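You operate a simulated robot arm through the tools that you are given. There is no shell and no other tool.

Carry out the task below with a simulated two-armed robot. There is one attempt and no reset: what you move stays moved.

TASK
Wind the reel till the yellow band meets the white mark.
Fine: reel button off first; lock the brake again.

Only the result counts: the job must be done as asked and must still hold three seconds after the hand-in. Knocking over, shifting, dropping, spilling or breaking anything else fails it.

THE ROBOT
Two 7-joint arms with two-finger parallel grippers on one trunk that stands fixed in place. Base frame: the origin is at the foot of the trunk, x ahead of it, y to its left, z up; the work surface is at about z = 86. Readings come in cm, rad, newtons and seconds.
The left shoulder is at [7, 17.7, 118.7], the right one opposite. With the tool pointing down near the work surface each hand reaches from about 28 to 72 cm from the base axis, measured 20 degrees to its own side. Payload 3.43 kg a hand.
Tool frame (each hand has its own): the origin (TCP) lies between the finger pads and is the grasp point; the fingertips stand 3 cm ahead of it; z points along the fingers, y is the line along which they close. Largest opening 9.4 cm; finger width 2.8, thickness 1; the body of the gripper, 5 by 9.6 cm, starts 5.5 cm behind the TCP.
Orientation is that of the tool frame in the base frame, as a unit quaternion [w, x, y, z]. With the fingers straight down and closing along the base's y, the tool's x points along the base's -x, its y along +y and its z along -z.

THE INTERFACE
- The arms move only by the tool apply_moves. It takes "left_rows", "right_rows" or both (then of equal length, played together; a hand with none holds still); each is a list of rows, each an object (a shift or turn left out is 0, a gripper value left out holds the last) with "offset": the shift along the base's x, y, z in cm, a list of three; "rotation": the turn, a rotation vector about the base's x, y, z in rad, a list of three; "fingers": the closure, from 0 (fully open) to 1 (shut). In form: [{"offset": [tx, ty, tz], "rotation": [ax, ay, az], "fingers": fingers}, ...]. A call has 1 to 20 rows; each row shifts and turns the commanded pose from where the row before left it. A row lasts 0.2 s, in which the tool goes at most 5 cm and 0.15 rad; a call with a longer step from one row to the next is refused whole, and so is a gripper value outside its range. Where a pose cannot be reached the arm comes as near as it can. A force on the tool above 90 N (or 10 N above the force at the start of the call, whichever is more), or a blocked arm, ends the call early, and 0.2 s more pass. Each finger travels about 15.3 cm/s and halts on what it meets, pressing with about 35 N; the grip force reading is that of the motor and also rises with nothing between the fingers. The clock runs only during rows and for 0.2 s after the last one: add rows that do not move to give the fingers time. The reply holds the time, the measured pose of the TCP, the force on the tool along the base axes, the opening and the grip force, in the units named above and with some noise, with the torque about the TCP (base axes, N m) and any sound that the robot's microphone picked up.
- Cameras (640 x 400 px; columns grow to the right, rows downward): "scene" is now at [14.75, -1.27, 151.34]; the picture's right is [-0.14, -0.99, 0.00], its down [-0.44, 0.06, -0.89] and it looks along [0.89, -0.12, -0.45] (base axes); focal length 273 px, centre (320, 200). "left" rides on the left gripper at [7.6, -1.4, -10.3] in its tool frame; the picture's right is [0.18, 0.98, 0.00], its down [-0.75, 0.14, -0.64] and it looks along [-0.63, 0.12, 0.77] (tool axes); focal length 243 px, centre (320, 200). "right" rides on the right gripper at [7.6, 1.4, -10.3] in its tool frame; the picture's right is [-0.18, 0.98, 0.00], its down [-0.75, -0.14, -0.64] and it looks along [-0.63, -0.12, 0.77] (tool axes); focal length 243 px, centre (320, 200). There is no depth. A picture from a camera that has moved, and an enlarged one, comes with that camera's place and axes in the base frame and with its lens. The place of the scene camera against the robot may be out by one fixed shift of up to 1.2 cm in any direction.
- snapshot(camera): a new picture of that camera. It takes no simulated time.
- raise_lower(by): slides the trunk up (or, below 0, down) by that many cm; the arms and the scene camera ride with it, the base frame stays. It gives what a move gives, with no picture.
- head_to(pan, tilt): turns the head with the scene camera to pan (to the left, within 1.501 rad either way) and tilt (down, from -0.506 to 1.204), counted from straight ahead of the robot. It gives what a move gives.
- close_up(camera, box): a new picture of the part [left, top, right, bottom] of that camera's present view, enlarged. It takes no simulated time.
- finish_job(): hands the job in; it is judged then, once.

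Places have to be worked out from the pictures, the camera data and where the tool is seen. Open the grippers and draw the arms clear of the work before you hand the job in, unless the task says otherwise.

The tools are called after "Request:" as name(argument=value, ...) on one line, values as JSON. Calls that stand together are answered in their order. apply_moves: Moves the arms, as the interface text tells. Its arguments: {"type":"object","properties":{"left_rows":{"type":"array"},"right_rows":{"type":"array"}},"required":[]} The other tools are called the same way: raise_lower (by) moves the trunk up or down; head_to (pan, tilt) turns the head that bears the scene camera; snapshot (camera) takes a picture; close_up (camera, box) takes an enlarged picture of a part of a camera's view; finish_job () hands the job in.

At the start:

```text
clock: 0.0
left_ee_pos: [41.41, 9.59, 139.52]
left_tool_rot: [0.0, -0.001, 1.0, 0.0]
left_wrist_force: [-0.1, -0.2, -0.2]
left_wrist_torque: [0.01, -0.05, 0.04]
left_opening: 9.41
left_finger_force: 0.0
right_ee_pos: [50.72, -30.72, 141.94]
right_tool_rot: [0.0, -0.001, 1.0, 0.0]
right_wrist_force: [-0.1, -0.8, -0.3]
right_wrist_torque: [0.01, -0.02, 0.04]
right_opening: 9.4
right_finger_force: 0.0
trunk travel left (down, up): [-76.7, 7.3]
head pan, tilt (commanded): [-0.138, 0.466]
```

scene: 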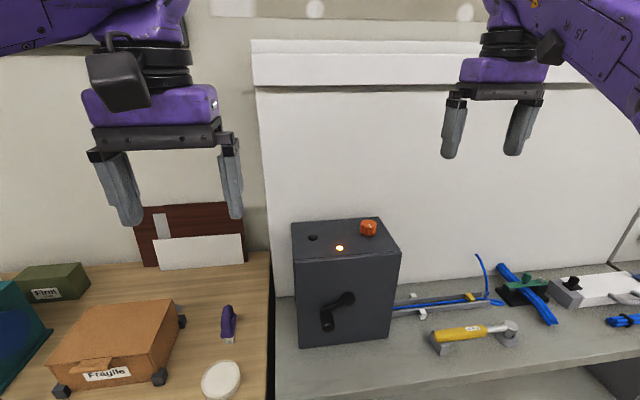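
right: 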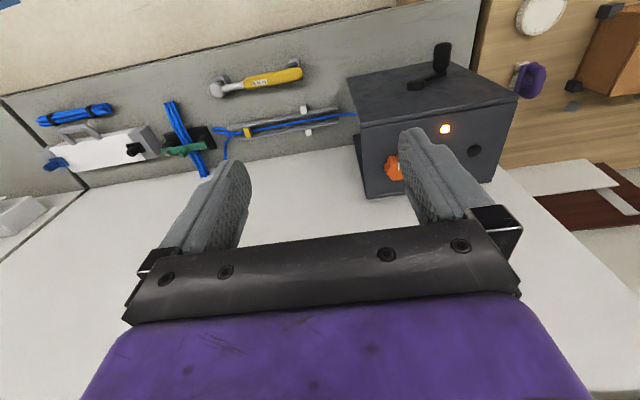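
left: 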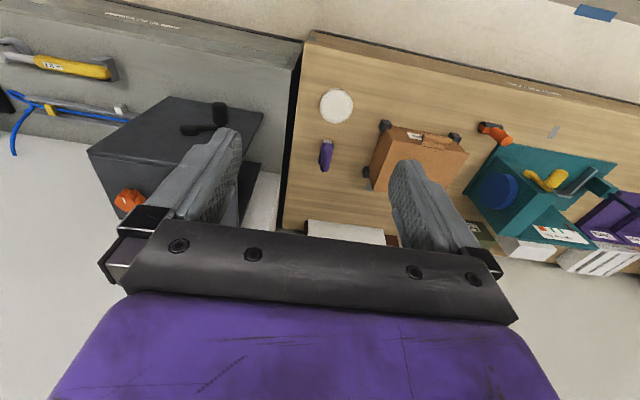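

I start by looking closely at the reel box and the cable with the yellow band in the scene camera.

Request:
close_up(camera="scene", box=[270, 200, 430, 360])

Request:
close_up(camera="scene", box=[380, 240, 540, 360])

Request:
close_up(camera="right", box=[200, 20, 540, 220])

```text
2.50 times, centred on (350, 280) of scene
camera zoom: at [14.75, -1.27, 151.34], right [-0.14, -0.99, 0.0], down [-0.44, 0.06, -0.89], along [0.89, -0.12, -0.45], focal length 682 px, centre (245, 0)
```

zoom: 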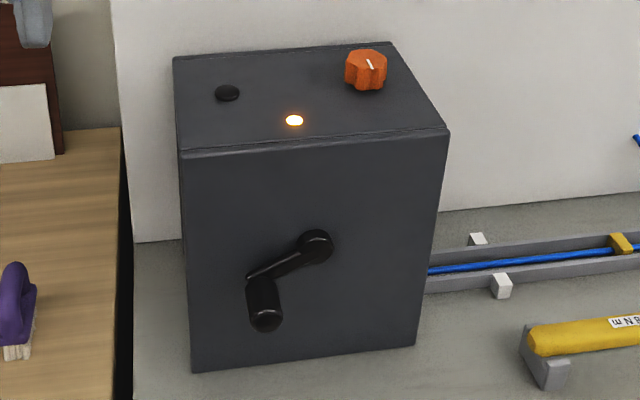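

```text
3.33 times, centred on (460, 300) of scene
camera zoom: at [14.75, -1.27, 151.34], right [-0.14, -0.99, 0.0], down [-0.44, 0.06, -0.89], along [0.89, -0.12, -0.45], focal length 909 px, centre (-147, -133)
```

zoom: 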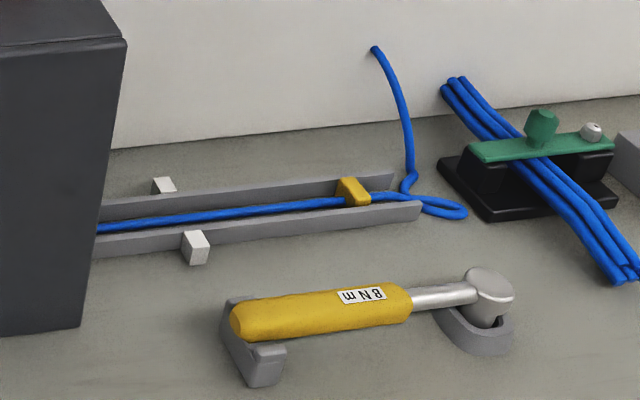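

```text
1.88 times, centred on (370, 120) of right
camera zoom: at [43.12, -29.49, 152.18], right [0.18, 0.98, 0.0], down [0.75, -0.14, 0.64], along [0.63, -0.12, -0.77], focal length 457 px, centre (226, 351)
```

zoom: 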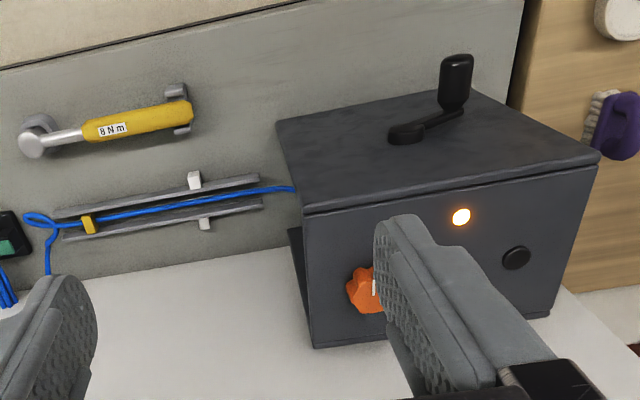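

The scene pictures put the box at about x 60–76, y −26 to −2, with its top at z≈114. The black button is near (67.4, −6.9), the orange brake knob near (67.5, −20.3), and the crank hub near (59, −13.7, 102). I close the right fingers and bring that hand above the box for a nearer look, moving the left hand aside.

Request:
apply_moves(right_rows=[{"offset": [1.6, 3.2, 0], "fingers": 1}, {"offset": [1.6, 3.2, -0.5], "fingers": 1}, {"offset": [1.6, 3.2, -0.5]}, {"offset": [1.6, 3.2, -0.5]}, {"offset": [1.6, 3.2, -0.5]}, {"offset": [1.6, 3.2, -0.5]}, {"offset": [1.6, 3.2, -0.5]}, {"offset": [0, 0, 0]}, {"offset": [0, 0, 0]}], left_rows=[{"offset": [0, 1.5, 0]}, {"offset": [0, 1.5, 0]}, {"offset": [0, 1.5, 0]}, {"offset": [0, 1.5, 0]}, {"offset": [0, 1.5, 0]}, {"offset": [0, 0, 0]}, {"offset": [0, 0, 0]}, {"offset": [0, 0, 0]}, {"offset": [0, 0, 0]}])

Request:
snapshot(camera="right")

Request:
snapshot(camera="scene")

```text
clock: 2.0
left_ee_pos: [41.44, 17.0, 139.54]
left_tool_rot: [0.001, 0.0, 1.0, -0.001]
left_wrist_force: [0.8, 0.0, 0.0]
left_wrist_torque: [-0.01, -0.04, 0.02]
left_opening: 9.42
left_finger_force: 0.1
right_ee_pos: [52.88, -20.98, 141.37]
right_tool_rot: [0.006, -0.002, 1.0, 0.001]
right_wrist_force: [-1.0, 0.0, 0.2]
right_wrist_torque: [0.0, 0.01, -0.01]
right_opening: 0.0
right_finger_force: 32.9
right hand out of reach, approached as far as the arm can: row 1, 2, 3, 4, 5, 6, 7
trunk travel left (down, up): [-76.7, 7.3]
head pan, tilt (commanded): [-0.138, 0.466]
```

```text
taken
camera right: at [45.15, -19.67, 151.53], right [0.18, 0.98, 0.0], down [0.75, -0.14, 0.65], along [0.64, -0.12, -0.76], focal length 243 px, centre (320, 200)
```

right: 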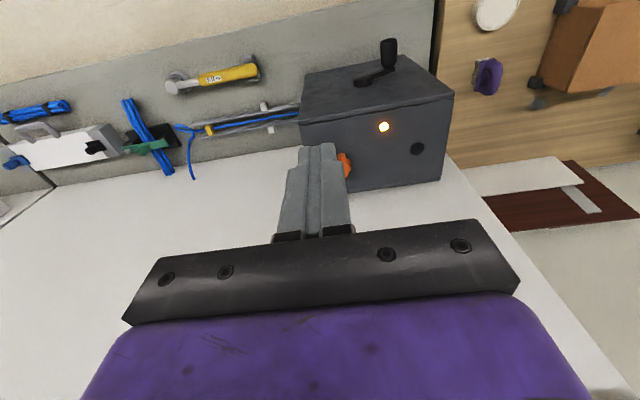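

```text
taken
camera scene: at [14.76, -1.26, 151.34], right [-0.14, -0.99, 0.0], down [-0.44, 0.06, -0.89], along [0.89, -0.12, -0.45], focal length 273 px, centre (320, 200)
```

scene: 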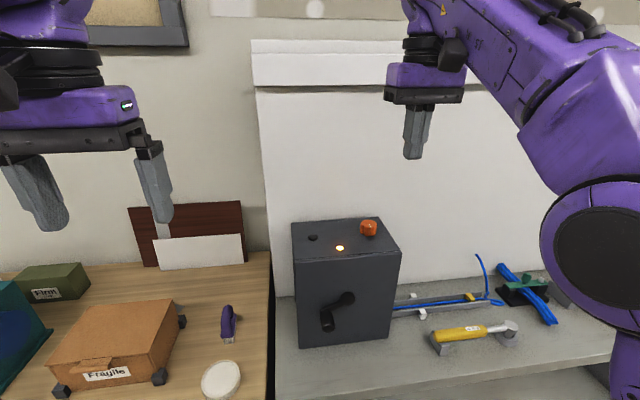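

At this height the right hand ran out of reach at x≈53. Raising the trunk should make reaching the box top from above easier, so I raise it by 7 cm.

Request:
raise_lower(by=7)

```text
clock: 3.1
left_ee_pos: [41.48, 16.9, 146.53]
left_tool_rot: [0.001, -0.001, 1.0, 0.0]
left_wrist_force: [0.5, 0.9, -0.3]
left_wrist_torque: [-0.01, 0.02, -0.03]
left_opening: 9.4
left_finger_force: 0.1
right_ee_pos: [52.78, -21.02, 148.35]
right_tool_rot: [0.006, -0.001, 1.0, 0.0]
right_wrist_force: [1.3, 1.0, 0.8]
right_wrist_torque: [0.01, 0.0, 0.02]
right_opening: 0.0
right_finger_force: 33.1
trunk travel left (down, up): [-83.7, 0.3]
head pan, tilt (commanded): [-0.138, 0.466]
```

Now I lower the right hand straight down to about z=130, keeping it clear of the box in x, and check the readings.

Request:
apply_moves(right_rows=[{"offset": [0, 0, -3]}, {"offset": [0, 0, -3]}, {"offset": [0, 0, -3]}, {"offset": [0, 0, -3]}, {"offset": [0, 0, -3]}, {"offset": [0, 0, 0]}])

```text
clock: 4.5
left_ee_pos: [41.56, 17.05, 146.52]
left_tool_rot: [0.001, 0.0, 1.0, 0.0]
left_wrist_force: [0.0, -0.5, 0.2]
left_wrist_torque: [0.02, 0.0, 0.05]
left_opening: 9.41
left_finger_force: 0.1
right_ee_pos: [52.75, -21.04, 133.42]
right_tool_rot: [0.006, -0.001, 1.0, 0.0]
right_wrist_force: [0.3, 0.0, 0.5]
right_wrist_torque: [0.0, -0.02, -0.03]
right_opening: 0.0
right_finger_force: 33.2
trunk travel left (down, up): [-83.7, 0.3]
head pan, tilt (commanded): [-0.138, 0.466]
```

The commanded pose restarts from the measured one, so I move toward a point above the button, staying at z≈128, well above the box top.

Request:
apply_moves(right_rows=[{"offset": [1.5, 2, -1]}, {"offset": [1.5, 2, -1]}, {"offset": [1.5, 2, -1]}, {"offset": [1.5, 2, -1]}, {"offset": [1.5, 2, -0.5]}, {"offset": [1.5, 1, -0.5]}, {"offset": [0, 0, 0]}])

Request:
snapshot(camera="right")

Request:
snapshot(camera="scene")

```text
clock: 6.1
left_ee_pos: [41.34, 16.96, 146.61]
left_tool_rot: [0.001, -0.002, 1.0, 0.0]
left_wrist_force: [-0.7, 0.1, 0.7]
left_wrist_torque: [0.01, -0.03, -0.03]
left_opening: 9.41
left_finger_force: 0.1
right_ee_pos: [61.65, -9.96, 128.36]
right_tool_rot: [0.006, -0.001, 1.0, -0.001]
right_wrist_force: [0.4, -0.8, 0.2]
right_wrist_torque: [0.0, -0.01, 0.01]
right_opening: 0.0
right_finger_force: 33.3
trunk travel left (down, up): [-83.7, 0.3]
head pan, tilt (commanded): [-0.138, 0.466]
```

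```text
taken
camera right: at [53.95, -8.61, 138.51], right [0.18, 0.98, 0.0], down [0.75, -0.14, 0.65], along [0.64, -0.12, -0.76], focal length 243 px, centre (320, 200)
```

right: 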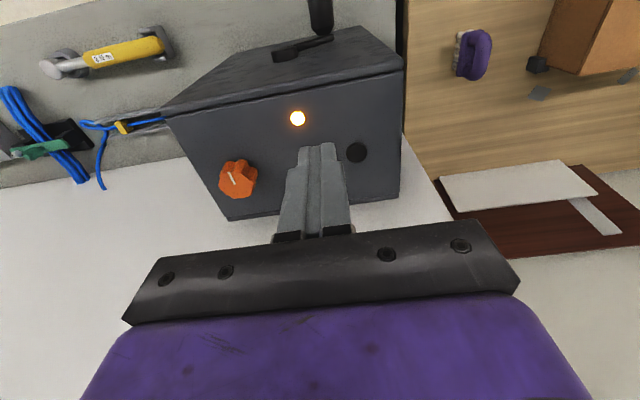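

```text
taken
camera scene: at [14.71, -1.29, 158.35], right [-0.14, -0.99, 0.0], down [-0.44, 0.06, -0.89], along [0.89, -0.12, -0.45], focal length 273 px, centre (320, 200)
```

scene: 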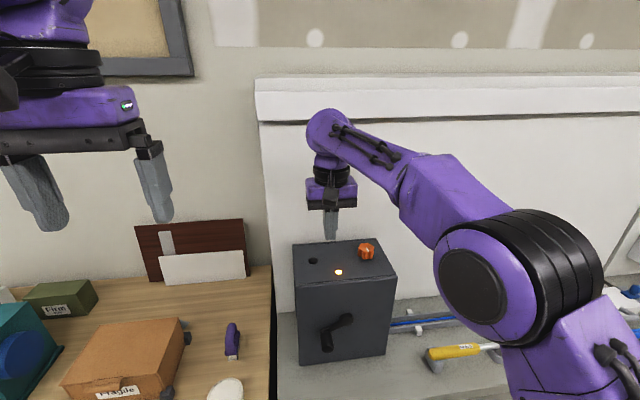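

The right camera puts the button at about (67.8, −7.2) and the knob at (67.4, −20.2). I take a close-up of the knob pointer and then move the closed fingertips over the button.

Request:
close_up(camera="right", box=[160, 80, 420, 240])

Request:
apply_moves(right_rows=[{"offset": [2, 1, -1]}, {"offset": [2, 1, -1]}, {"offset": [2.1, 0.8, -1]}, {"offset": [0, 0, 0]}, {"offset": [0, 0, 0]}])

Request:
snapshot(camera="right")

Request:
close_up(camera="scene", box=[270, 180, 430, 280])

```text
2.46 times, centred on (290, 160) of right
camera zoom: at [53.95, -8.61, 138.51], right [0.18, 0.98, 0.0], down [0.75, -0.14, 0.65], along [0.64, -0.12, -0.76], focal length 597 px, centre (394, 298)
```

zoom: 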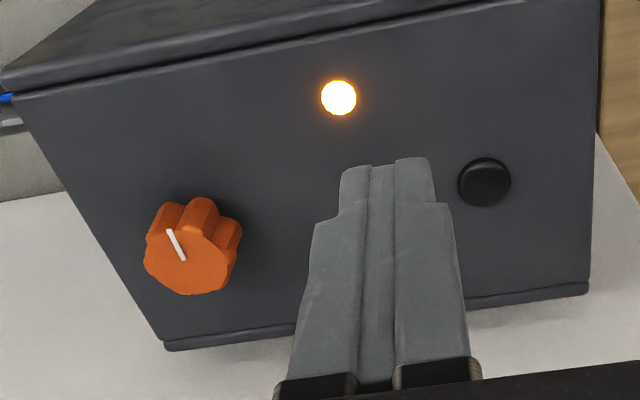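

```text
clock: 7.3
left_ee_pos: [41.59, 17.03, 146.47]
left_tool_rot: [0.0, -0.002, 1.0, -0.001]
left_wrist_force: [0.3, -0.1, 0.5]
left_wrist_torque: [0.0, 0.02, -0.01]
left_opening: 9.38
left_finger_force: 0.1
right_ee_pos: [64.57, -8.94, 126.56]
right_tool_rot: [0.005, -0.001, 1.0, 0.0]
right_wrist_force: [0.5, 1.6, -0.6]
right_wrist_torque: [-0.01, 0.01, 0.0]
right_opening: 0.0
right_finger_force: 32.8
right hand out of reach, approached as far as the arm can: row 2, 3
trunk travel left (down, up): [-83.7, 0.3]
head pan, tilt (commanded): [-0.138, 0.466]
```

```text
taken
camera right: at [56.9, -7.58, 136.8], right [0.18, 0.98, 0.0], down [0.75, -0.14, 0.65], along [0.64, -0.12, -0.76], focal length 243 px, centre (320, 200)
```

right: 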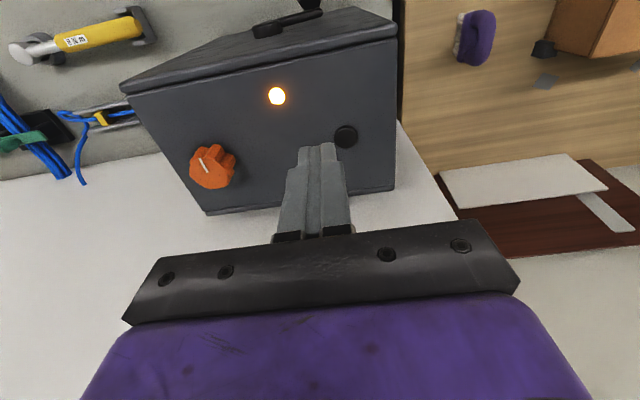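

```text
4.00 times, centred on (350, 230) of scene
camera zoom: at [14.86, -1.25, 158.33], right [-0.14, -0.99, 0.0], down [-0.45, 0.06, -0.89], along [0.89, -0.12, -0.45], focal length 1091 px, centre (200, 80)
```

zoom: 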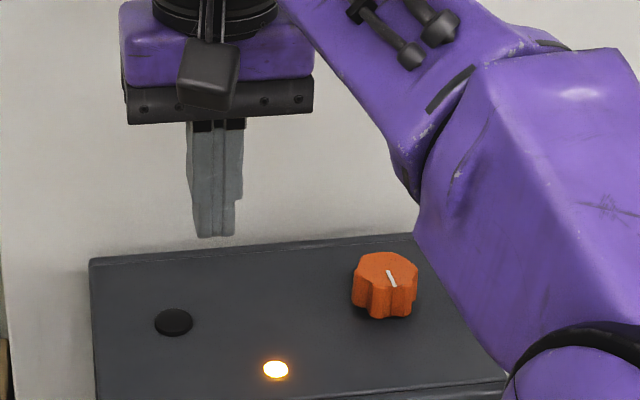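

The pointer on the knob faces away from me, and the button is just past the straight-down reach. I tilt the right hand about 0.2 rad so the tips lead forward, and move to a point above the button at z≈123.

Request:
apply_moves(right_rows=[{"offset": [0, 0, 0], "rotation": [0, -0.1, 0]}, {"offset": [0, 0, 0], "rotation": [0, -0.1, 0]}, {"offset": [1.2, 0.6, -1.2]}, {"offset": [1.2, 0.6, -1.2]}, {"offset": [1.2, 0.55, -1.2]}, {"offset": [0, 0, 0]}, {"offset": [0, 0, 0]}])

Request:
snapshot(camera="right")

Request:
close_up(camera="scene", box=[270, 180, 430, 280])

```text
clock: 8.9
left_ee_pos: [41.4, 17.1, 146.53]
left_tool_rot: [0.001, -0.001, 1.0, -0.001]
left_wrist_force: [0.0, 0.0, 1.2]
left_wrist_torque: [0.0, 0.03, 0.0]
left_opening: 9.39
left_finger_force: 0.1
right_ee_pos: [68.25, -6.97, 123.23]
right_tool_rot: [0.106, -0.001, 0.994, 0.0]
right_wrist_force: [0.0, -0.4, -0.1]
right_wrist_torque: [0.03, -0.01, 0.0]
right_opening: 0.01
right_finger_force: 33.1
trunk travel left (down, up): [-83.7, 0.3]
head pan, tilt (commanded): [-0.138, 0.466]
```

```text
taken
camera right: at [58.64, -5.63, 131.64], right [0.18, 0.98, 0.04], down [0.6, -0.14, 0.79], along [0.78, -0.12, -0.62], focal length 243 px, centre (320, 200)
```

right: 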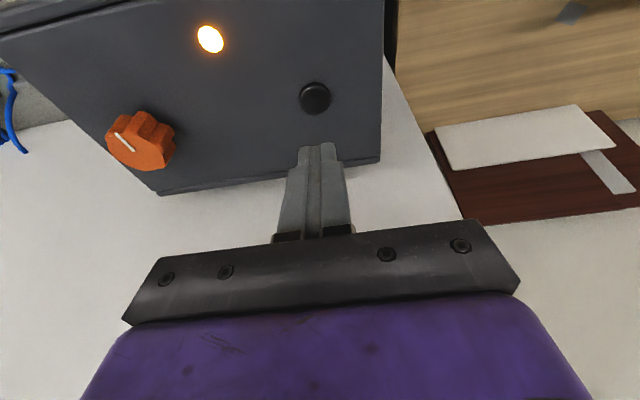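

```text
4.00 times, centred on (350, 230) of scene
camera zoom: at [14.73, -1.25, 158.35], right [-0.14, -0.99, 0.0], down [-0.44, 0.06, -0.89], along [0.89, -0.12, -0.45], focal length 1091 px, centre (200, 80)
```

zoom: 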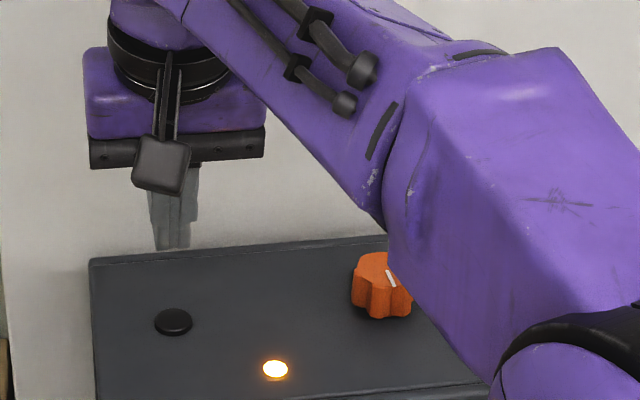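

The tips sit directly over the button (67.9, −7.0) with about 5 cm to go. I descend 4 cm and check the force before pressing in small steps.

Request:
apply_moves(right_rows=[{"offset": [0.1, 0, -1]}, {"offset": [0, 0, -1]}, {"offset": [0, 0, -1]}, {"offset": [0, 0, -1]}, {"offset": [0, 0, -0.4]}, {"offset": [0, 0, 0]}])

Request:
snapshot(camera="right")

Request:
close_up(camera="scene", box=[270, 200, 398, 280])

```text
clock: 10.3
left_ee_pos: [41.29, 17.03, 146.52]
left_tool_rot: [0.0, -0.001, 1.0, -0.001]
left_wrist_force: [-0.4, 0.3, -0.5]
left_wrist_torque: [0.01, -0.01, -0.02]
left_opening: 9.39
left_finger_force: 0.0
right_ee_pos: [68.24, -7.05, 118.74]
right_tool_rot: [0.106, -0.001, 0.994, 0.0]
right_wrist_force: [-0.4, -0.2, 0.7]
right_wrist_torque: [-0.04, 0.0, 0.0]
right_opening: 0.01
right_finger_force: 33.0
trunk travel left (down, up): [-83.7, 0.3]
head pan, tilt (commanded): [-0.138, 0.466]
```

```text
taken
camera right: at [58.74, -5.6, 127.19], right [0.18, 0.98, 0.04], down [0.6, -0.14, 0.79], along [0.78, -0.12, -0.62], focal length 243 px, centre (320, 200)
```

right: 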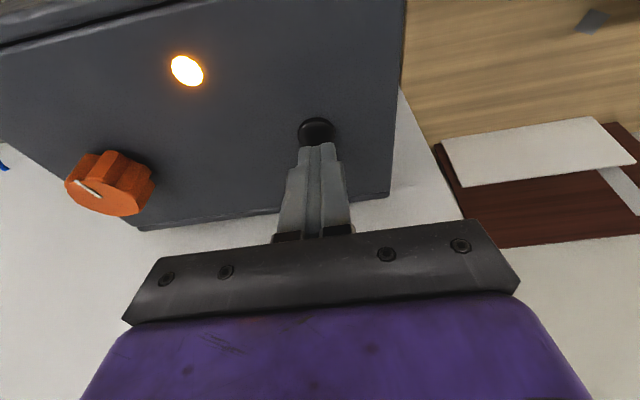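

```text
5.00 times, centred on (334, 240) of scene
camera zoom: at [14.74, -1.24, 158.34], right [-0.14, -0.99, 0.0], down [-0.44, 0.06, -0.89], along [0.89, -0.12, -0.45], focal length 1364 px, centre (250, 0)
```

zoom: 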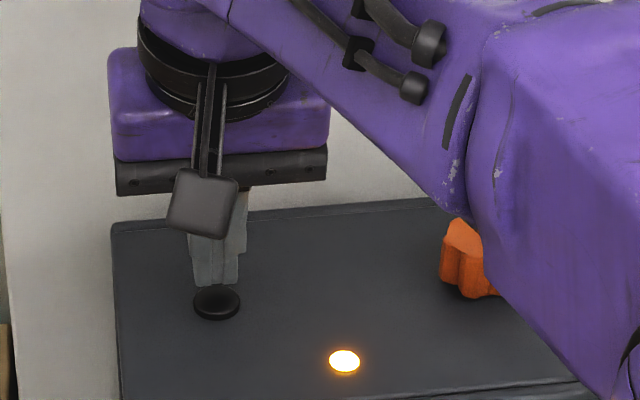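

The tips are just above the button's rim, not yet touching. I press down in 0.2 cm steps, watching the lamp.

Request:
apply_moves(right_rows=[{"offset": [0, 0, -0.2]}, {"offset": [0, 0, -0.2]}, {"offset": [0, 0, -0.2]}, {"offset": [0, 0, 0]}])

Request:
close_up(camera="scene", box=[270, 200, 398, 280])

```text
clock: 11.3
left_ee_pos: [41.51, 16.95, 146.5]
left_tool_rot: [0.001, -0.002, 1.0, -0.001]
left_wrist_force: [-0.6, -0.4, 0.0]
left_wrist_torque: [0.0, -0.04, -0.02]
left_opening: 9.4
left_finger_force: 0.0
right_ee_pos: [68.26, -6.91, 118.15]
right_tool_rot: [0.106, -0.001, 0.994, 0.0]
right_wrist_force: [0.1, 0.0, 0.2]
right_wrist_torque: [-0.01, -0.01, 0.02]
right_opening: 0.02
right_finger_force: 33.1
trunk travel left (down, up): [-83.7, 0.3]
head pan, tilt (commanded): [-0.138, 0.466]
```

```text
5.00 times, centred on (334, 240) of scene
camera zoom: at [14.74, -1.24, 158.35], right [-0.14, -0.99, 0.0], down [-0.44, 0.06, -0.89], along [0.89, -0.12, -0.45], focal length 1364 px, centre (250, 0)
```

zoom: 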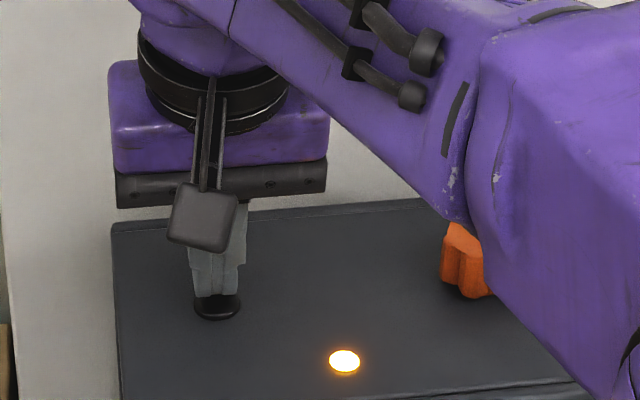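

No contact force yet and the lamp is still lit. I keep going in 0.2 cm steps.

Request:
apply_moves(right_rows=[{"offset": [0, 0, -0.2]}, {"offset": [0, 0, -0.2]}, {"offset": [0, 0, 0]}])

Request:
close_up(camera="scene", box=[270, 200, 398, 280])

```text
clock: 12.1
left_ee_pos: [41.33, 16.96, 146.52]
left_tool_rot: [0.0, -0.001, 1.0, -0.002]
left_wrist_force: [-0.3, -0.3, 0.4]
left_wrist_torque: [0.01, -0.03, 0.01]
left_opening: 9.4
left_finger_force: 0.1
right_ee_pos: [68.08, -6.88, 117.86]
right_tool_rot: [0.107, 0.0, 0.994, 0.0]
right_wrist_force: [4.1, 1.1, 10.5]
right_wrist_torque: [0.0, -0.07, 0.01]
right_opening: 0.0
right_finger_force: 33.1
trunk travel left (down, up): [-83.7, 0.3]
head pan, tilt (commanded): [-0.138, 0.466]
```

```text
5.00 times, centred on (334, 240) of scene
camera zoom: at [14.68, -1.21, 158.36], right [-0.14, -0.99, 0.0], down [-0.44, 0.06, -0.89], along [0.89, -0.12, -0.45], focal length 1364 px, centre (250, 0)
```

zoom: 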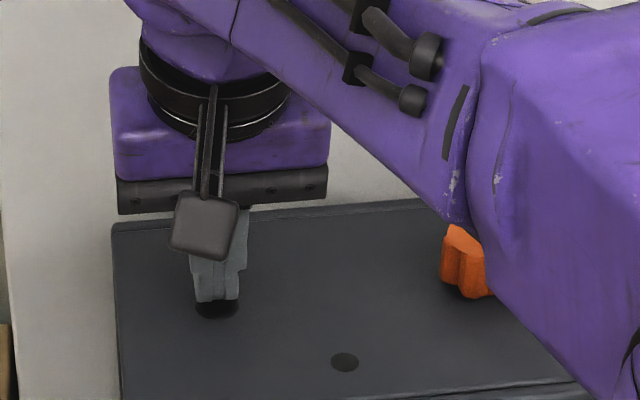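

Contact at about 10 N and the lamp has gone out. I lift straight off and check the lamp stays dark.

Request:
apply_moves(right_rows=[{"offset": [0, 0, 1]}, {"offset": [0, 0, 2]}, {"offset": [0, 0, 3]}, {"offset": [0, 0, 2]}, {"offset": [0, 0, 0]}])

Request:
close_up(camera="scene", box=[270, 200, 430, 300])

Request:
snapshot(camera="right")

```text
clock: 13.3
left_ee_pos: [41.45, 16.92, 146.53]
left_tool_rot: [0.001, -0.001, 1.0, -0.001]
left_wrist_force: [0.7, -0.2, 0.2]
left_wrist_torque: [-0.01, -0.03, -0.03]
left_opening: 9.41
left_finger_force: 0.1
right_ee_pos: [68.13, -6.94, 125.7]
right_tool_rot: [0.106, -0.001, 0.994, 0.0]
right_wrist_force: [0.0, -0.2, -0.3]
right_wrist_torque: [0.02, -0.01, 0.0]
right_opening: 0.0
right_finger_force: 32.9
trunk travel left (down, up): [-83.7, 0.3]
head pan, tilt (commanded): [-0.138, 0.466]
```

```text
4.00 times, centred on (350, 250) of scene
camera zoom: at [14.77, -1.25, 158.34], right [-0.14, -0.99, 0.0], down [-0.44, 0.06, -0.89], along [0.89, -0.12, -0.45], focal length 1091 px, centre (200, 0)
```

zoom: 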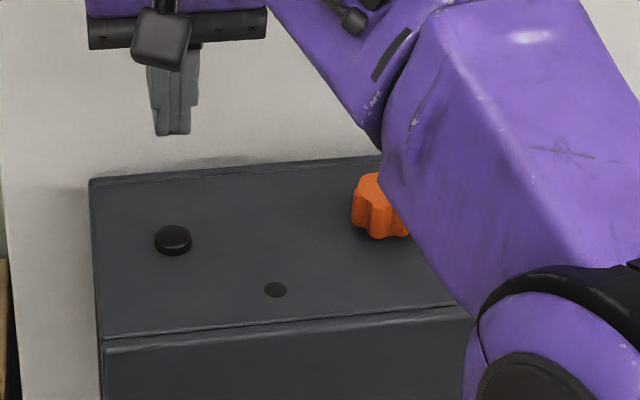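

```text
taken
camera right: at [58.63, -5.67, 134.08], right [0.18, 0.98, 0.04], down [0.6, -0.14, 0.79], along [0.78, -0.12, -0.62], focal length 243 px, centre (320, 200)
```

right: 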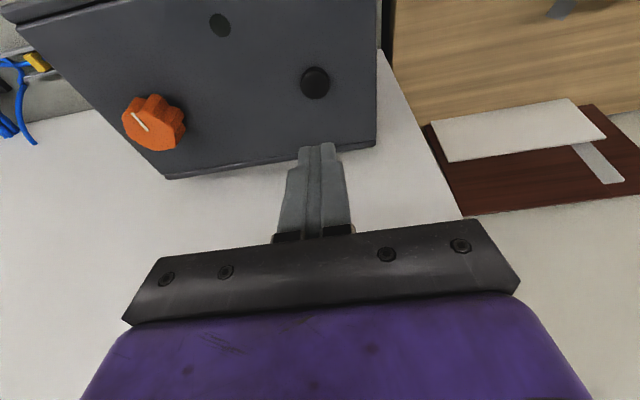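

The button is off and the lamp stays dark. Next I carry the right hand over the knob at a safe height, opening the fingers, to locate it precisely.

Request:
apply_moves(right_rows=[{"offset": [-0.3, -2.5, 0.3], "fingers": 0.3}, {"offset": [-0.3, -2.5, 0.3]}, {"offset": [0, -2.5, 0]}, {"offset": [0, -2.5, 0]}, {"offset": [0, -2.5, 0]}, {"offset": [0, -1.4, 0]}, {"offset": [0, 0, 0]}])

Request:
snapshot(camera="right")

Request:
snapshot(camera="scene")

```text
clock: 14.9
left_ee_pos: [41.39, 17.12, 146.48]
left_tool_rot: [0.0, -0.002, 1.0, -0.001]
left_wrist_force: [0.0, -0.7, -0.3]
left_wrist_torque: [0.03, 0.0, -0.04]
left_opening: 9.39
left_finger_force: 0.0
right_ee_pos: [67.64, -20.86, 126.3]
right_tool_rot: [0.107, -0.001, 0.994, 0.0]
right_wrist_force: [-0.3, 0.1, -0.3]
right_wrist_torque: [0.01, 0.0, -0.02]
right_opening: 6.6
right_finger_force: 0.0
trunk travel left (down, up): [-83.7, 0.3]
head pan, tilt (commanded): [-0.138, 0.466]
```

```text
taken
camera right: at [58.08, -19.49, 134.75], right [0.18, 0.98, 0.04], down [0.6, -0.14, 0.79], along [0.78, -0.12, -0.62], focal length 243 px, centre (320, 200)
```

right: 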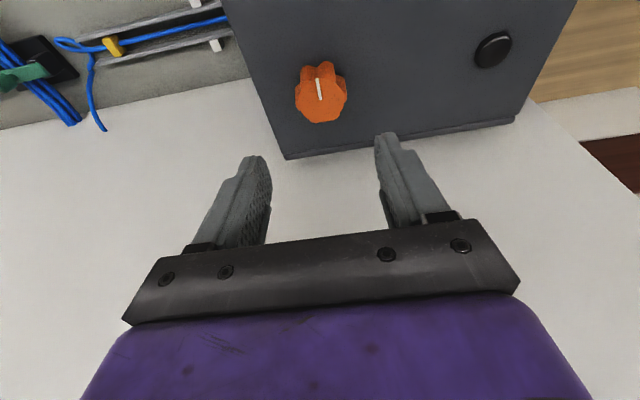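

```text
taken
camera scene: at [14.75, -1.2, 158.34], right [-0.14, -0.99, 0.0], down [-0.44, 0.06, -0.89], along [0.89, -0.12, -0.45], focal length 273 px, centre (320, 200)
```

scene: 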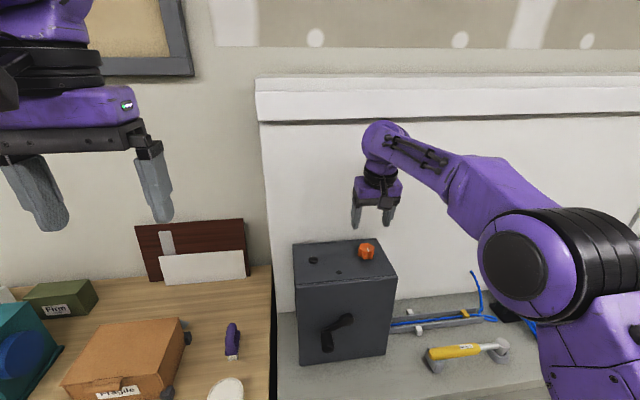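

The knob's top centre works out to about (68.2, −20.5). I zoom in on it and on the crank before bringing in the left hand to hold the crank.

Request:
close_up(camera="right", box=[260, 40, 388, 140])

Request:
close_up(camera="scene", box=[280, 230, 408, 370])

Request:
close_up(camera="scene", box=[380, 290, 508, 370])

```text
4.00 times, centred on (324, 90) of right
camera zoom: at [58.08, -19.49, 134.75], right [0.18, 0.98, 0.04], down [0.6, -0.14, 0.79], along [0.78, -0.12, -0.62], focal length 970 px, centre (304, 640)
```

zoom: 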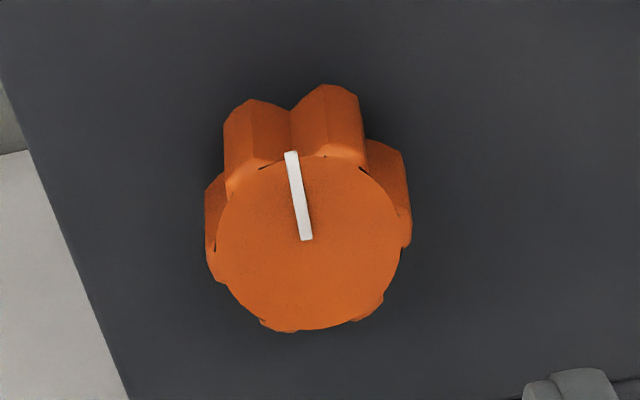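

```text
2.86 times, centred on (344, 300) of scene
camera zoom: at [14.75, -1.2, 158.34], right [-0.14, -0.99, 0.0], down [-0.44, 0.06, -0.89], along [0.89, -0.12, -0.45], focal length 780 px, centre (251, -86)
```

zoom: 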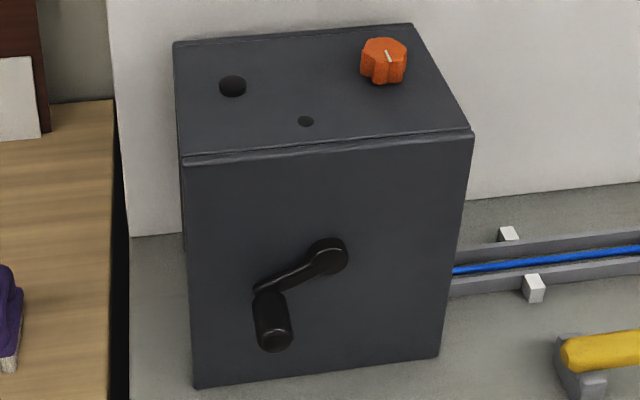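

```text
5.00 times, centred on (444, 330) of scene
camera zoom: at [14.75, -1.2, 158.34], right [-0.14, -0.99, 0.0], down [-0.44, 0.06, -0.89], along [0.89, -0.12, -0.45], focal length 1364 px, centre (-300, -450)
```

zoom: 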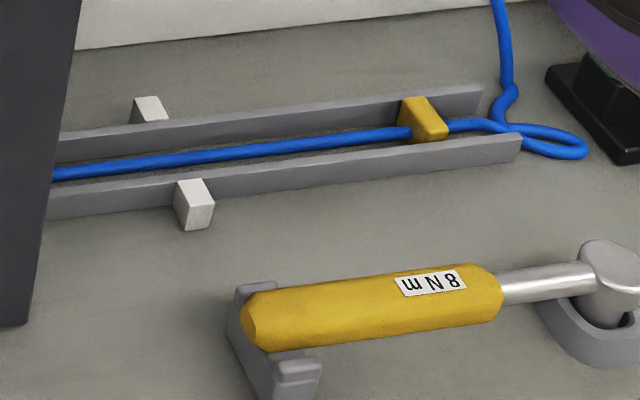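

Crank hub is at about (58, −13.5, 104), with the handle pointing at me from x≈58 to 54 around (y −8.4, z 101). I bring the left hand in front of the box, tilted about 0.35 rad, half-closed, to look at the crank from close up.

Request:
apply_moves(left_rows=[{"offset": [0, -2.5, -2.2], "fingers": 0.45}, {"offset": [0, -2.5, -2.2]}, {"offset": [0, -2.5, -2.2]}, {"offset": [0, -2.5, -2.2]}, {"offset": [0, -2.5, -2.2], "rotation": [0, -0.12, 0]}, {"offset": [0, -2.5, -2.2], "rotation": [0, -0.12, 0]}, {"offset": [0, -2.5, -2.2], "rotation": [0, -0.11, 0]}, {"offset": [0, -2.5, -2.2]}, {"offset": [0, -2.5, -2.2]}, {"offset": [0, -2.5, -2.2]}, {"offset": [0, 0, 0]}])

Request:
snapshot(camera="left")

Request:
snapshot(camera="scene")

```text
clock: 17.3
left_ee_pos: [41.22, -7.98, 124.34]
left_tool_rot: [0.174, -0.001, 0.985, -0.001]
left_wrist_force: [0.2, 0.3, -0.1]
left_wrist_torque: [-0.02, 0.03, -0.04]
left_opening: 5.17
left_finger_force: 0.0
right_ee_pos: [67.62, -20.85, 126.35]
right_tool_rot: [0.107, 0.0, 0.994, 0.0]
right_wrist_force: [-0.1, 0.5, 1.2]
right_wrist_torque: [-0.03, 0.03, 0.03]
right_opening: 6.57
right_finger_force: 0.1
trunk travel left (down, up): [-83.7, 0.3]
head pan, tilt (commanded): [-0.138, 0.466]
```

```text
taken
camera left: at [30.64, -9.42, 131.44], right [-0.17, 0.98, -0.07], down [0.49, 0.14, 0.86], along [0.86, 0.12, -0.5], focal length 243 px, centre (320, 200)
```

left: 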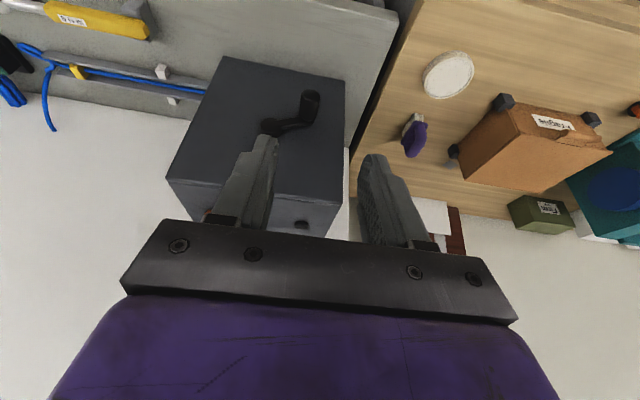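

```text
taken
camera scene: at [14.77, -1.22, 158.34], right [-0.14, -0.99, 0.0], down [-0.44, 0.06, -0.89], along [0.89, -0.12, -0.45], focal length 273 px, centre (320, 200)
```

scene: 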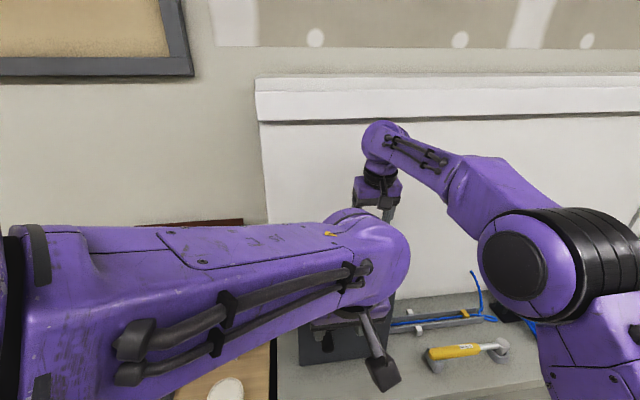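

The left camera now sees the crank. I zoom in on the crank and on the cable tray from this view.

Request:
close_up(camera="left", box=[190, 50, 390, 175])

Request:
close_up(camera="left", box=[40, 30, 240, 155])

```text
3.20 times, centred on (290, 112) of left
camera zoom: at [30.64, -9.42, 131.44], right [-0.17, 0.98, -0.07], down [0.49, 0.14, 0.86], along [0.86, 0.12, -0.5], focal length 776 px, centre (416, 480)
```

zoom: 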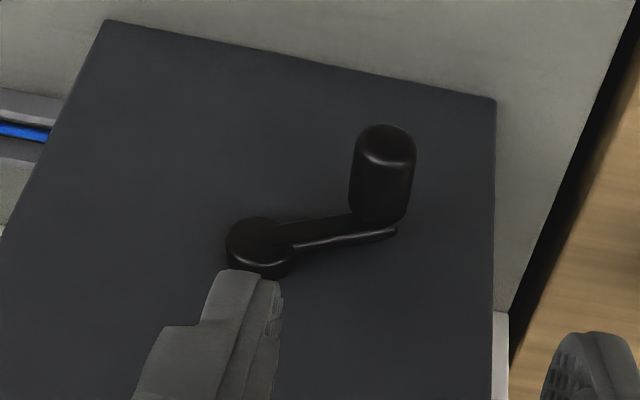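

```text
3.20 times, centred on (140, 92) of left
camera zoom: at [30.64, -9.42, 131.44], right [-0.17, 0.98, -0.07], down [0.49, 0.14, 0.86], along [0.86, 0.12, -0.5], focal length 776 px, centre (896, 544)
```

zoom: 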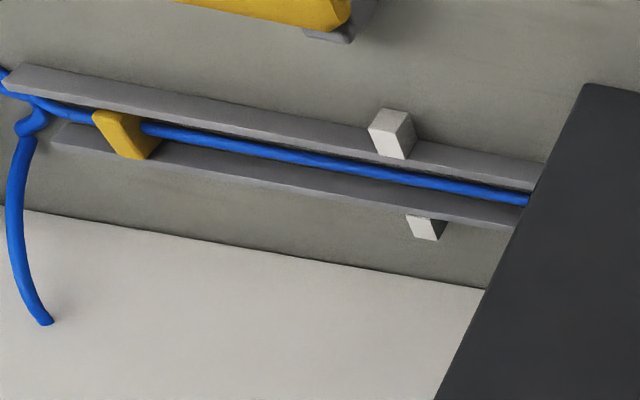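

Two views agree: handle axis at y≈−8.5, z≈100.7, spanning x 54–58, with the hub at (58, −13.9, 104). I move the left hand to just above and in front of the handle, ready to come down along the finger direction.

Request:
apply_moves(left_rows=[{"offset": [2.6, -0.12, -3.3]}, {"offset": [2.6, -0.12, -3.3]}, {"offset": [2.6, -0.12, -3.3]}, {"offset": [2.6, -0.12, -3.3]}, {"offset": [0, 0, 0]}])

Request:
snapshot(camera="left")

```text
clock: 18.7
left_ee_pos: [53.79, -6.78, 114.8]
left_tool_rot: [0.182, -0.037, 0.982, -0.042]
left_wrist_force: [0.2, -0.4, -0.4]
left_wrist_torque: [0.01, -0.03, 0.0]
left_opening: 5.17
left_finger_force: 0.1
right_ee_pos: [67.41, -20.83, 126.43]
right_tool_rot: [0.106, 0.0, 0.994, -0.001]
right_wrist_force: [-0.6, 0.1, -0.2]
right_wrist_torque: [-0.01, -0.01, -0.03]
right_opening: 6.6
right_finger_force: 0.1
trunk travel left (down, up): [-83.7, 0.3]
head pan, tilt (commanded): [-0.138, 0.466]
stopped in row 5 (left hand): the arm was blocked; the commanded pose is now the measured one
```

```text
taken
camera left: at [43.13, -8.32, 121.77], right [-0.23, 0.96, -0.16], down [0.46, 0.25, 0.85], along [0.86, 0.12, -0.5], focal length 243 px, centre (320, 200)
```

left: 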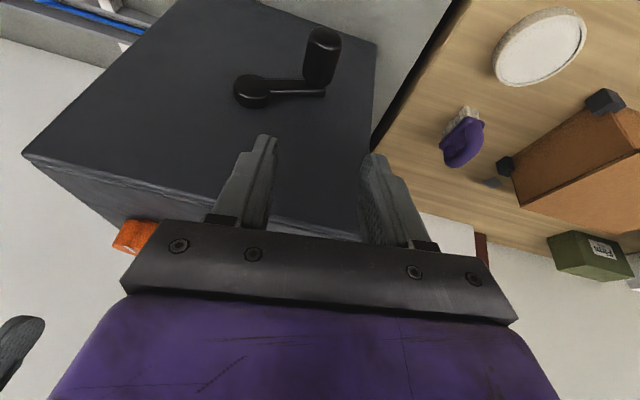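

The left arm was reported blocked before reaching the spot, and its orientation is slightly twisted, with no tool force. I look at the whole scene to see what it met.

Request:
snapshot(camera="scene")

Request:
snapshot(camera="right")

```text
taken
camera scene: at [14.59, -1.2, 158.36], right [-0.14, -0.99, 0.0], down [-0.44, 0.06, -0.89], along [0.89, -0.12, -0.45], focal length 273 px, centre (320, 200)
```

scene: 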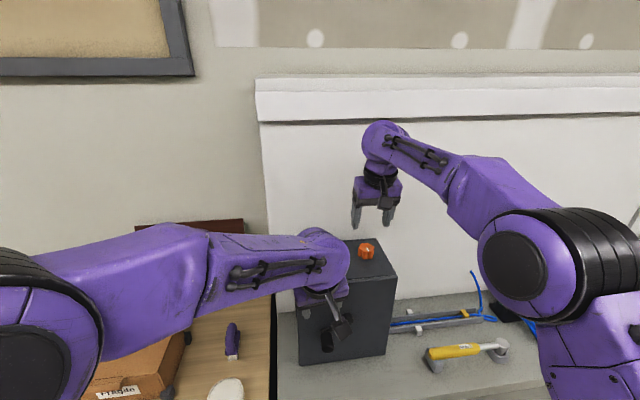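

```text
taken
camera right: at [57.95, -19.47, 134.81], right [0.18, 0.98, 0.04], down [0.6, -0.14, 0.79], along [0.78, -0.12, -0.62], focal length 243 px, centre (320, 200)
```

right: 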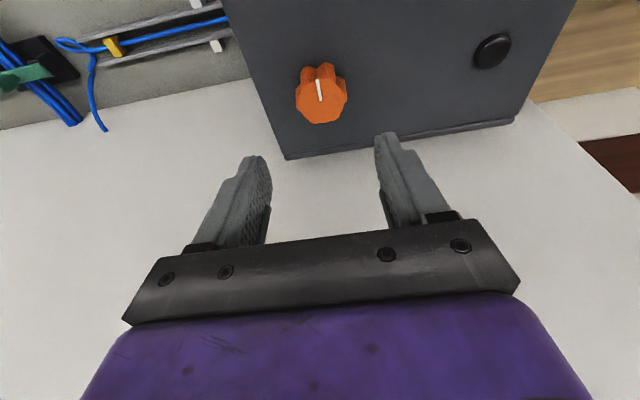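

Nothing is visibly in contact — the tool is about 5 cm clear of the box — so it may be an arm joint limit or lag rather than a collision. I try a small correction of orientation in slow steps to see whether the arm moves freely.

Request:
apply_moves(left_rows=[{"offset": [0, 0, 0.5], "rotation": [0.03, 0, -0.02]}, {"offset": [-0.5, 0, 0.5], "rotation": [0.03, 0, -0.02]}, {"offset": [-0.5, 0, 0], "rotation": [0.03, 0, -0.02]}, {"offset": [0, 0, 0]}, {"offset": [0, 0, 0]}])

```text
clock: 19.9
left_ee_pos: [53.63, -6.15, 116.63]
left_tool_rot: [0.18, -0.015, 0.983, -0.016]
left_wrist_force: [-1.0, 0.3, 0.0]
left_wrist_torque: [-0.03, 0.02, 0.0]
left_opening: 5.15
left_finger_force: 0.1
right_ee_pos: [67.61, -20.81, 126.35]
right_tool_rot: [0.106, -0.002, 0.994, 0.0]
right_wrist_force: [-0.1, -0.2, 0.0]
right_wrist_torque: [0.0, 0.0, 0.0]
right_opening: 6.57
right_finger_force: 0.0
trunk travel left (down, up): [-83.7, 0.3]
head pan, tilt (commanded): [-0.138, 0.466]
```

The arm still sits off from the commanded pose, as if something touches a link. I turn the head to look down at the left arm and elbow.

Request:
head_to(pan=0.5, tilt=0.9)

Request:
snapshot(camera="scene")

```text
clock: 20.9
left_ee_pos: [53.45, -6.33, 116.94]
left_tool_rot: [0.181, -0.012, 0.983, -0.018]
left_wrist_force: [0.0, 0.5, 0.5]
left_wrist_torque: [-0.01, -0.01, -0.02]
left_opening: 5.17
left_finger_force: 0.1
right_ee_pos: [67.63, -20.86, 126.25]
right_tool_rot: [0.107, -0.001, 0.994, 0.0]
right_wrist_force: [0.2, 0.2, -0.3]
right_wrist_torque: [0.0, 0.01, 0.0]
right_opening: 6.59
right_finger_force: 0.3
trunk travel left (down, up): [-83.7, 0.3]
head pan, tilt (commanded): [0.499, 0.901]
```

```text
taken
camera scene: at [12.31, 3.57, 154.65], right [0.48, -0.88, 0.0], down [-0.69, -0.37, -0.62], along [0.55, 0.3, -0.78], focal length 273 px, centre (320, 200)
```

scene: 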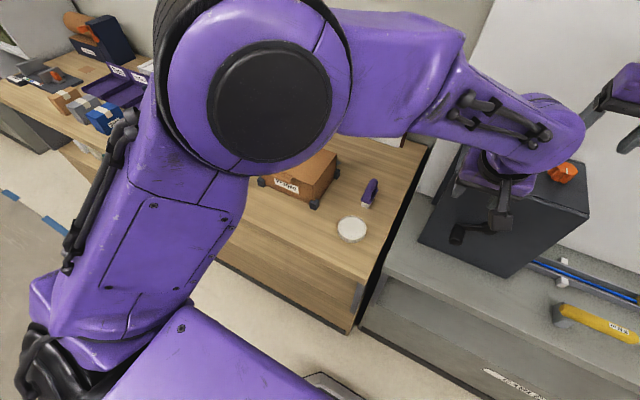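

No link visibly touches anything. I back the left hand off by a few centimetres and see whether the tracking error disappears, which tells me whether it is a joint limit.

Request:
apply_moves(left_rows=[{"offset": [-1.5, 0, 0.5]}, {"offset": [-1.5, 0, 0.5]}, {"offset": [-1.5, 0, 0]}, {"offset": [-1.5, 0, 0]}, {"offset": [0, 0, 0]}, {"offset": [0, 0, 0]}])

Request:
snapshot(camera="scene")

```text
clock: 22.3
left_ee_pos: [47.42, -6.71, 117.58]
left_tool_rot: [0.182, -0.01, 0.983, -0.017]
left_wrist_force: [0.6, 0.2, 0.1]
left_wrist_torque: [-0.02, 0.03, -0.01]
left_opening: 5.18
left_finger_force: 0.0
right_ee_pos: [67.72, -20.91, 126.33]
right_tool_rot: [0.106, 0.0, 0.994, -0.001]
right_wrist_force: [-0.6, 0.7, -0.1]
right_wrist_torque: [-0.01, 0.0, 0.02]
right_opening: 6.59
right_finger_force: 0.1
trunk travel left (down, up): [-83.7, 0.3]
head pan, tilt (commanded): [0.499, 0.901]
```

```text
taken
camera scene: at [12.36, 3.6, 154.64], right [0.48, -0.88, 0.0], down [-0.69, -0.38, -0.62], along [0.54, 0.3, -0.78], focal length 273 px, centre (320, 200)
```

scene: 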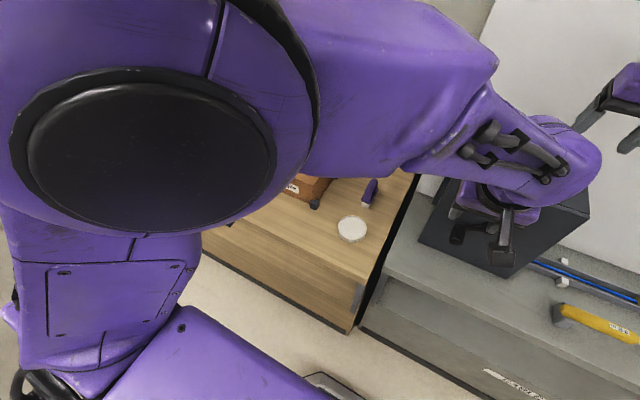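

Backing off restored tracking, but this picture shows the left elbow rising close to the head, which is likely what blocked it. A more upright hand extends the arm and lowers the elbow, so I reduce the tilt to about 0.15 while moving slowly forward above the handle.

Request:
apply_moves(left_rows=[{"offset": [1.0, -0.3, -0.5], "rotation": [0.007, 0.04, -0.003]}, {"offset": [1.0, -0.3, -0.9], "rotation": [0.007, 0.04, -0.003]}, {"offset": [1.0, -0.4, -0.9], "rotation": [0.007, 0.04, -0.003]}, {"offset": [1.0, -0.4, -1.0], "rotation": [0.007, 0.04, -0.003]}, {"offset": [1.1, -0.4, -1.2], "rotation": [0.007, 0.04, -0.002]}, {"offset": [0, 0, 0]}, {"offset": [0, 0, 0]}])

Request:
snapshot(camera="scene")

Request:
snapshot(camera="left")

```text
clock: 24.1
left_ee_pos: [54.06, -6.89, 114.11]
left_tool_rot: [0.08, -0.023, 0.996, -0.018]
left_wrist_force: [0.0, -0.4, 0.6]
left_wrist_torque: [0.02, 0.01, -0.01]
left_opening: 5.18
left_finger_force: 0.1
right_ee_pos: [67.63, -20.84, 126.31]
right_tool_rot: [0.105, 0.0, 0.994, 0.0]
right_wrist_force: [0.8, 0.0, -0.4]
right_wrist_torque: [-0.03, 0.0, 0.01]
right_opening: 6.59
right_finger_force: 0.0
trunk travel left (down, up): [-83.7, 0.3]
head pan, tilt (commanded): [0.499, 0.901]
stopped in row 7 (left hand): the arm was blocked; the commanded pose is now the measured one
```

```text
taken
camera scene: at [12.42, 3.6, 154.64], right [0.48, -0.88, 0.0], down [-0.69, -0.38, -0.62], along [0.54, 0.3, -0.78], focal length 273 px, centre (320, 200)
```

scene: 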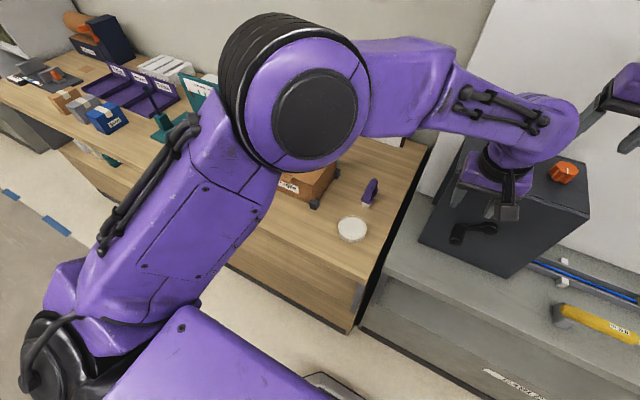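

```text
taken
camera left: at [44.97, -8.4, 123.24], right [-0.22, 0.97, -0.07], down [0.63, 0.2, 0.75], along [0.74, 0.12, -0.66], focal length 243 px, centre (320, 200)
```

left: 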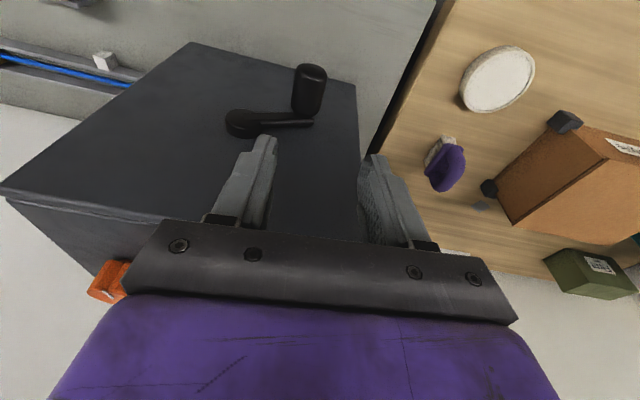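

Blocked again at nearly the same place, though the elbow is clear of the head now. I hold still for a moment to see whether the pose drifts, and look at both hands from another head angle.

Request:
apply_moves(left_rows=[{"offset": [0, 0, 0]}, {"offset": [0, 0, 0]}])

Request:
head_to(pan=-0.2, tilt=0.75)

Request:
snapshot(camera="scene")

```text
clock: 24.7
left_ee_pos: [54.04, -6.9, 114.25]
left_tool_rot: [0.08, -0.022, 0.996, -0.018]
left_wrist_force: [-0.7, 0.2, 0.4]
left_wrist_torque: [-0.03, 0.01, -0.02]
left_opening: 5.17
left_finger_force: 0.0
right_ee_pos: [67.68, -20.83, 126.27]
right_tool_rot: [0.105, -0.001, 0.994, 0.0]
right_wrist_force: [-0.6, 0.2, 0.0]
right_wrist_torque: [-0.05, -0.03, -0.01]
right_opening: 6.58
right_finger_force: 0.0
trunk travel left (down, up): [-83.7, 0.3]
head pan, tilt (commanded): [0.499, 0.901]
```

```text
clock: 25.8
left_ee_pos: [54.02, -6.95, 114.2]
left_tool_rot: [0.082, -0.022, 0.996, -0.018]
left_wrist_force: [0.6, 0.6, 0.5]
left_wrist_torque: [0.02, -0.01, -0.04]
left_opening: 5.18
left_finger_force: 0.1
right_ee_pos: [67.71, -20.91, 126.25]
right_tool_rot: [0.106, -0.001, 0.994, -0.001]
right_wrist_force: [0.1, -1.2, 0.1]
right_wrist_torque: [0.03, 0.0, 0.01]
right_opening: 6.6
right_finger_force: 0.1
trunk travel left (down, up): [-83.7, 0.3]
head pan, tilt (commanded): [-0.201, 0.75]
```

```text
taken
camera scene: at [13.8, -1.66, 155.84], right [-0.2, -0.98, 0.0], down [-0.67, 0.14, -0.73], along [0.72, -0.14, -0.68], focal length 273 px, centre (320, 200)
```

scene: 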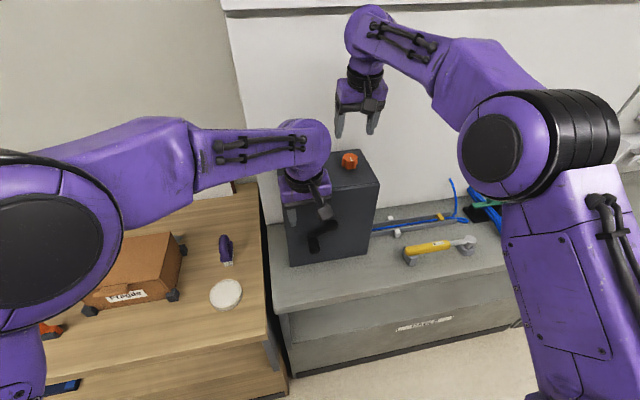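

Both arms are clear of each other and of everything else, so it looks like an internal joint constraint on that particular move. From here I try going straight down slowly with the hand held, watching tracking.

Request:
apply_moves(left_rows=[{"offset": [0, 0, -0.8]}, {"offset": [0, 0, -0.8]}, {"offset": [0, 0, -0.8]}, {"offset": [0, 0, -0.8]}, {"offset": [0, 0, 0]}, {"offset": [0, 0, 0]}])

Request:
snapshot(camera="scene")

```text
clock: 27.2
left_ee_pos: [54.8, -6.09, 111.87]
left_tool_rot: [0.079, -0.037, 0.996, -0.031]
left_wrist_force: [0.3, 0.7, 0.9]
left_wrist_torque: [0.02, -0.01, 0.01]
left_opening: 5.17
left_finger_force: 0.1
right_ee_pos: [67.66, -20.86, 126.3]
right_tool_rot: [0.106, -0.001, 0.994, 0.0]
right_wrist_force: [0.0, 0.3, 1.0]
right_wrist_torque: [-0.01, -0.01, -0.01]
right_opening: 6.59
right_finger_force: 0.1
trunk travel left (down, up): [-83.7, 0.3]
head pan, tilt (commanded): [-0.201, 0.75]
```

```text
taken
camera scene: at [13.8, -1.68, 155.84], right [-0.2, -0.98, 0.0], down [-0.67, 0.14, -0.73], along [0.72, -0.15, -0.68], focal length 273 px, centre (320, 200)
```

scene: 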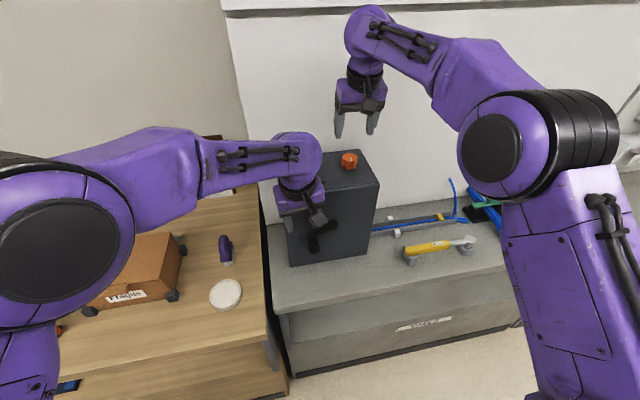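

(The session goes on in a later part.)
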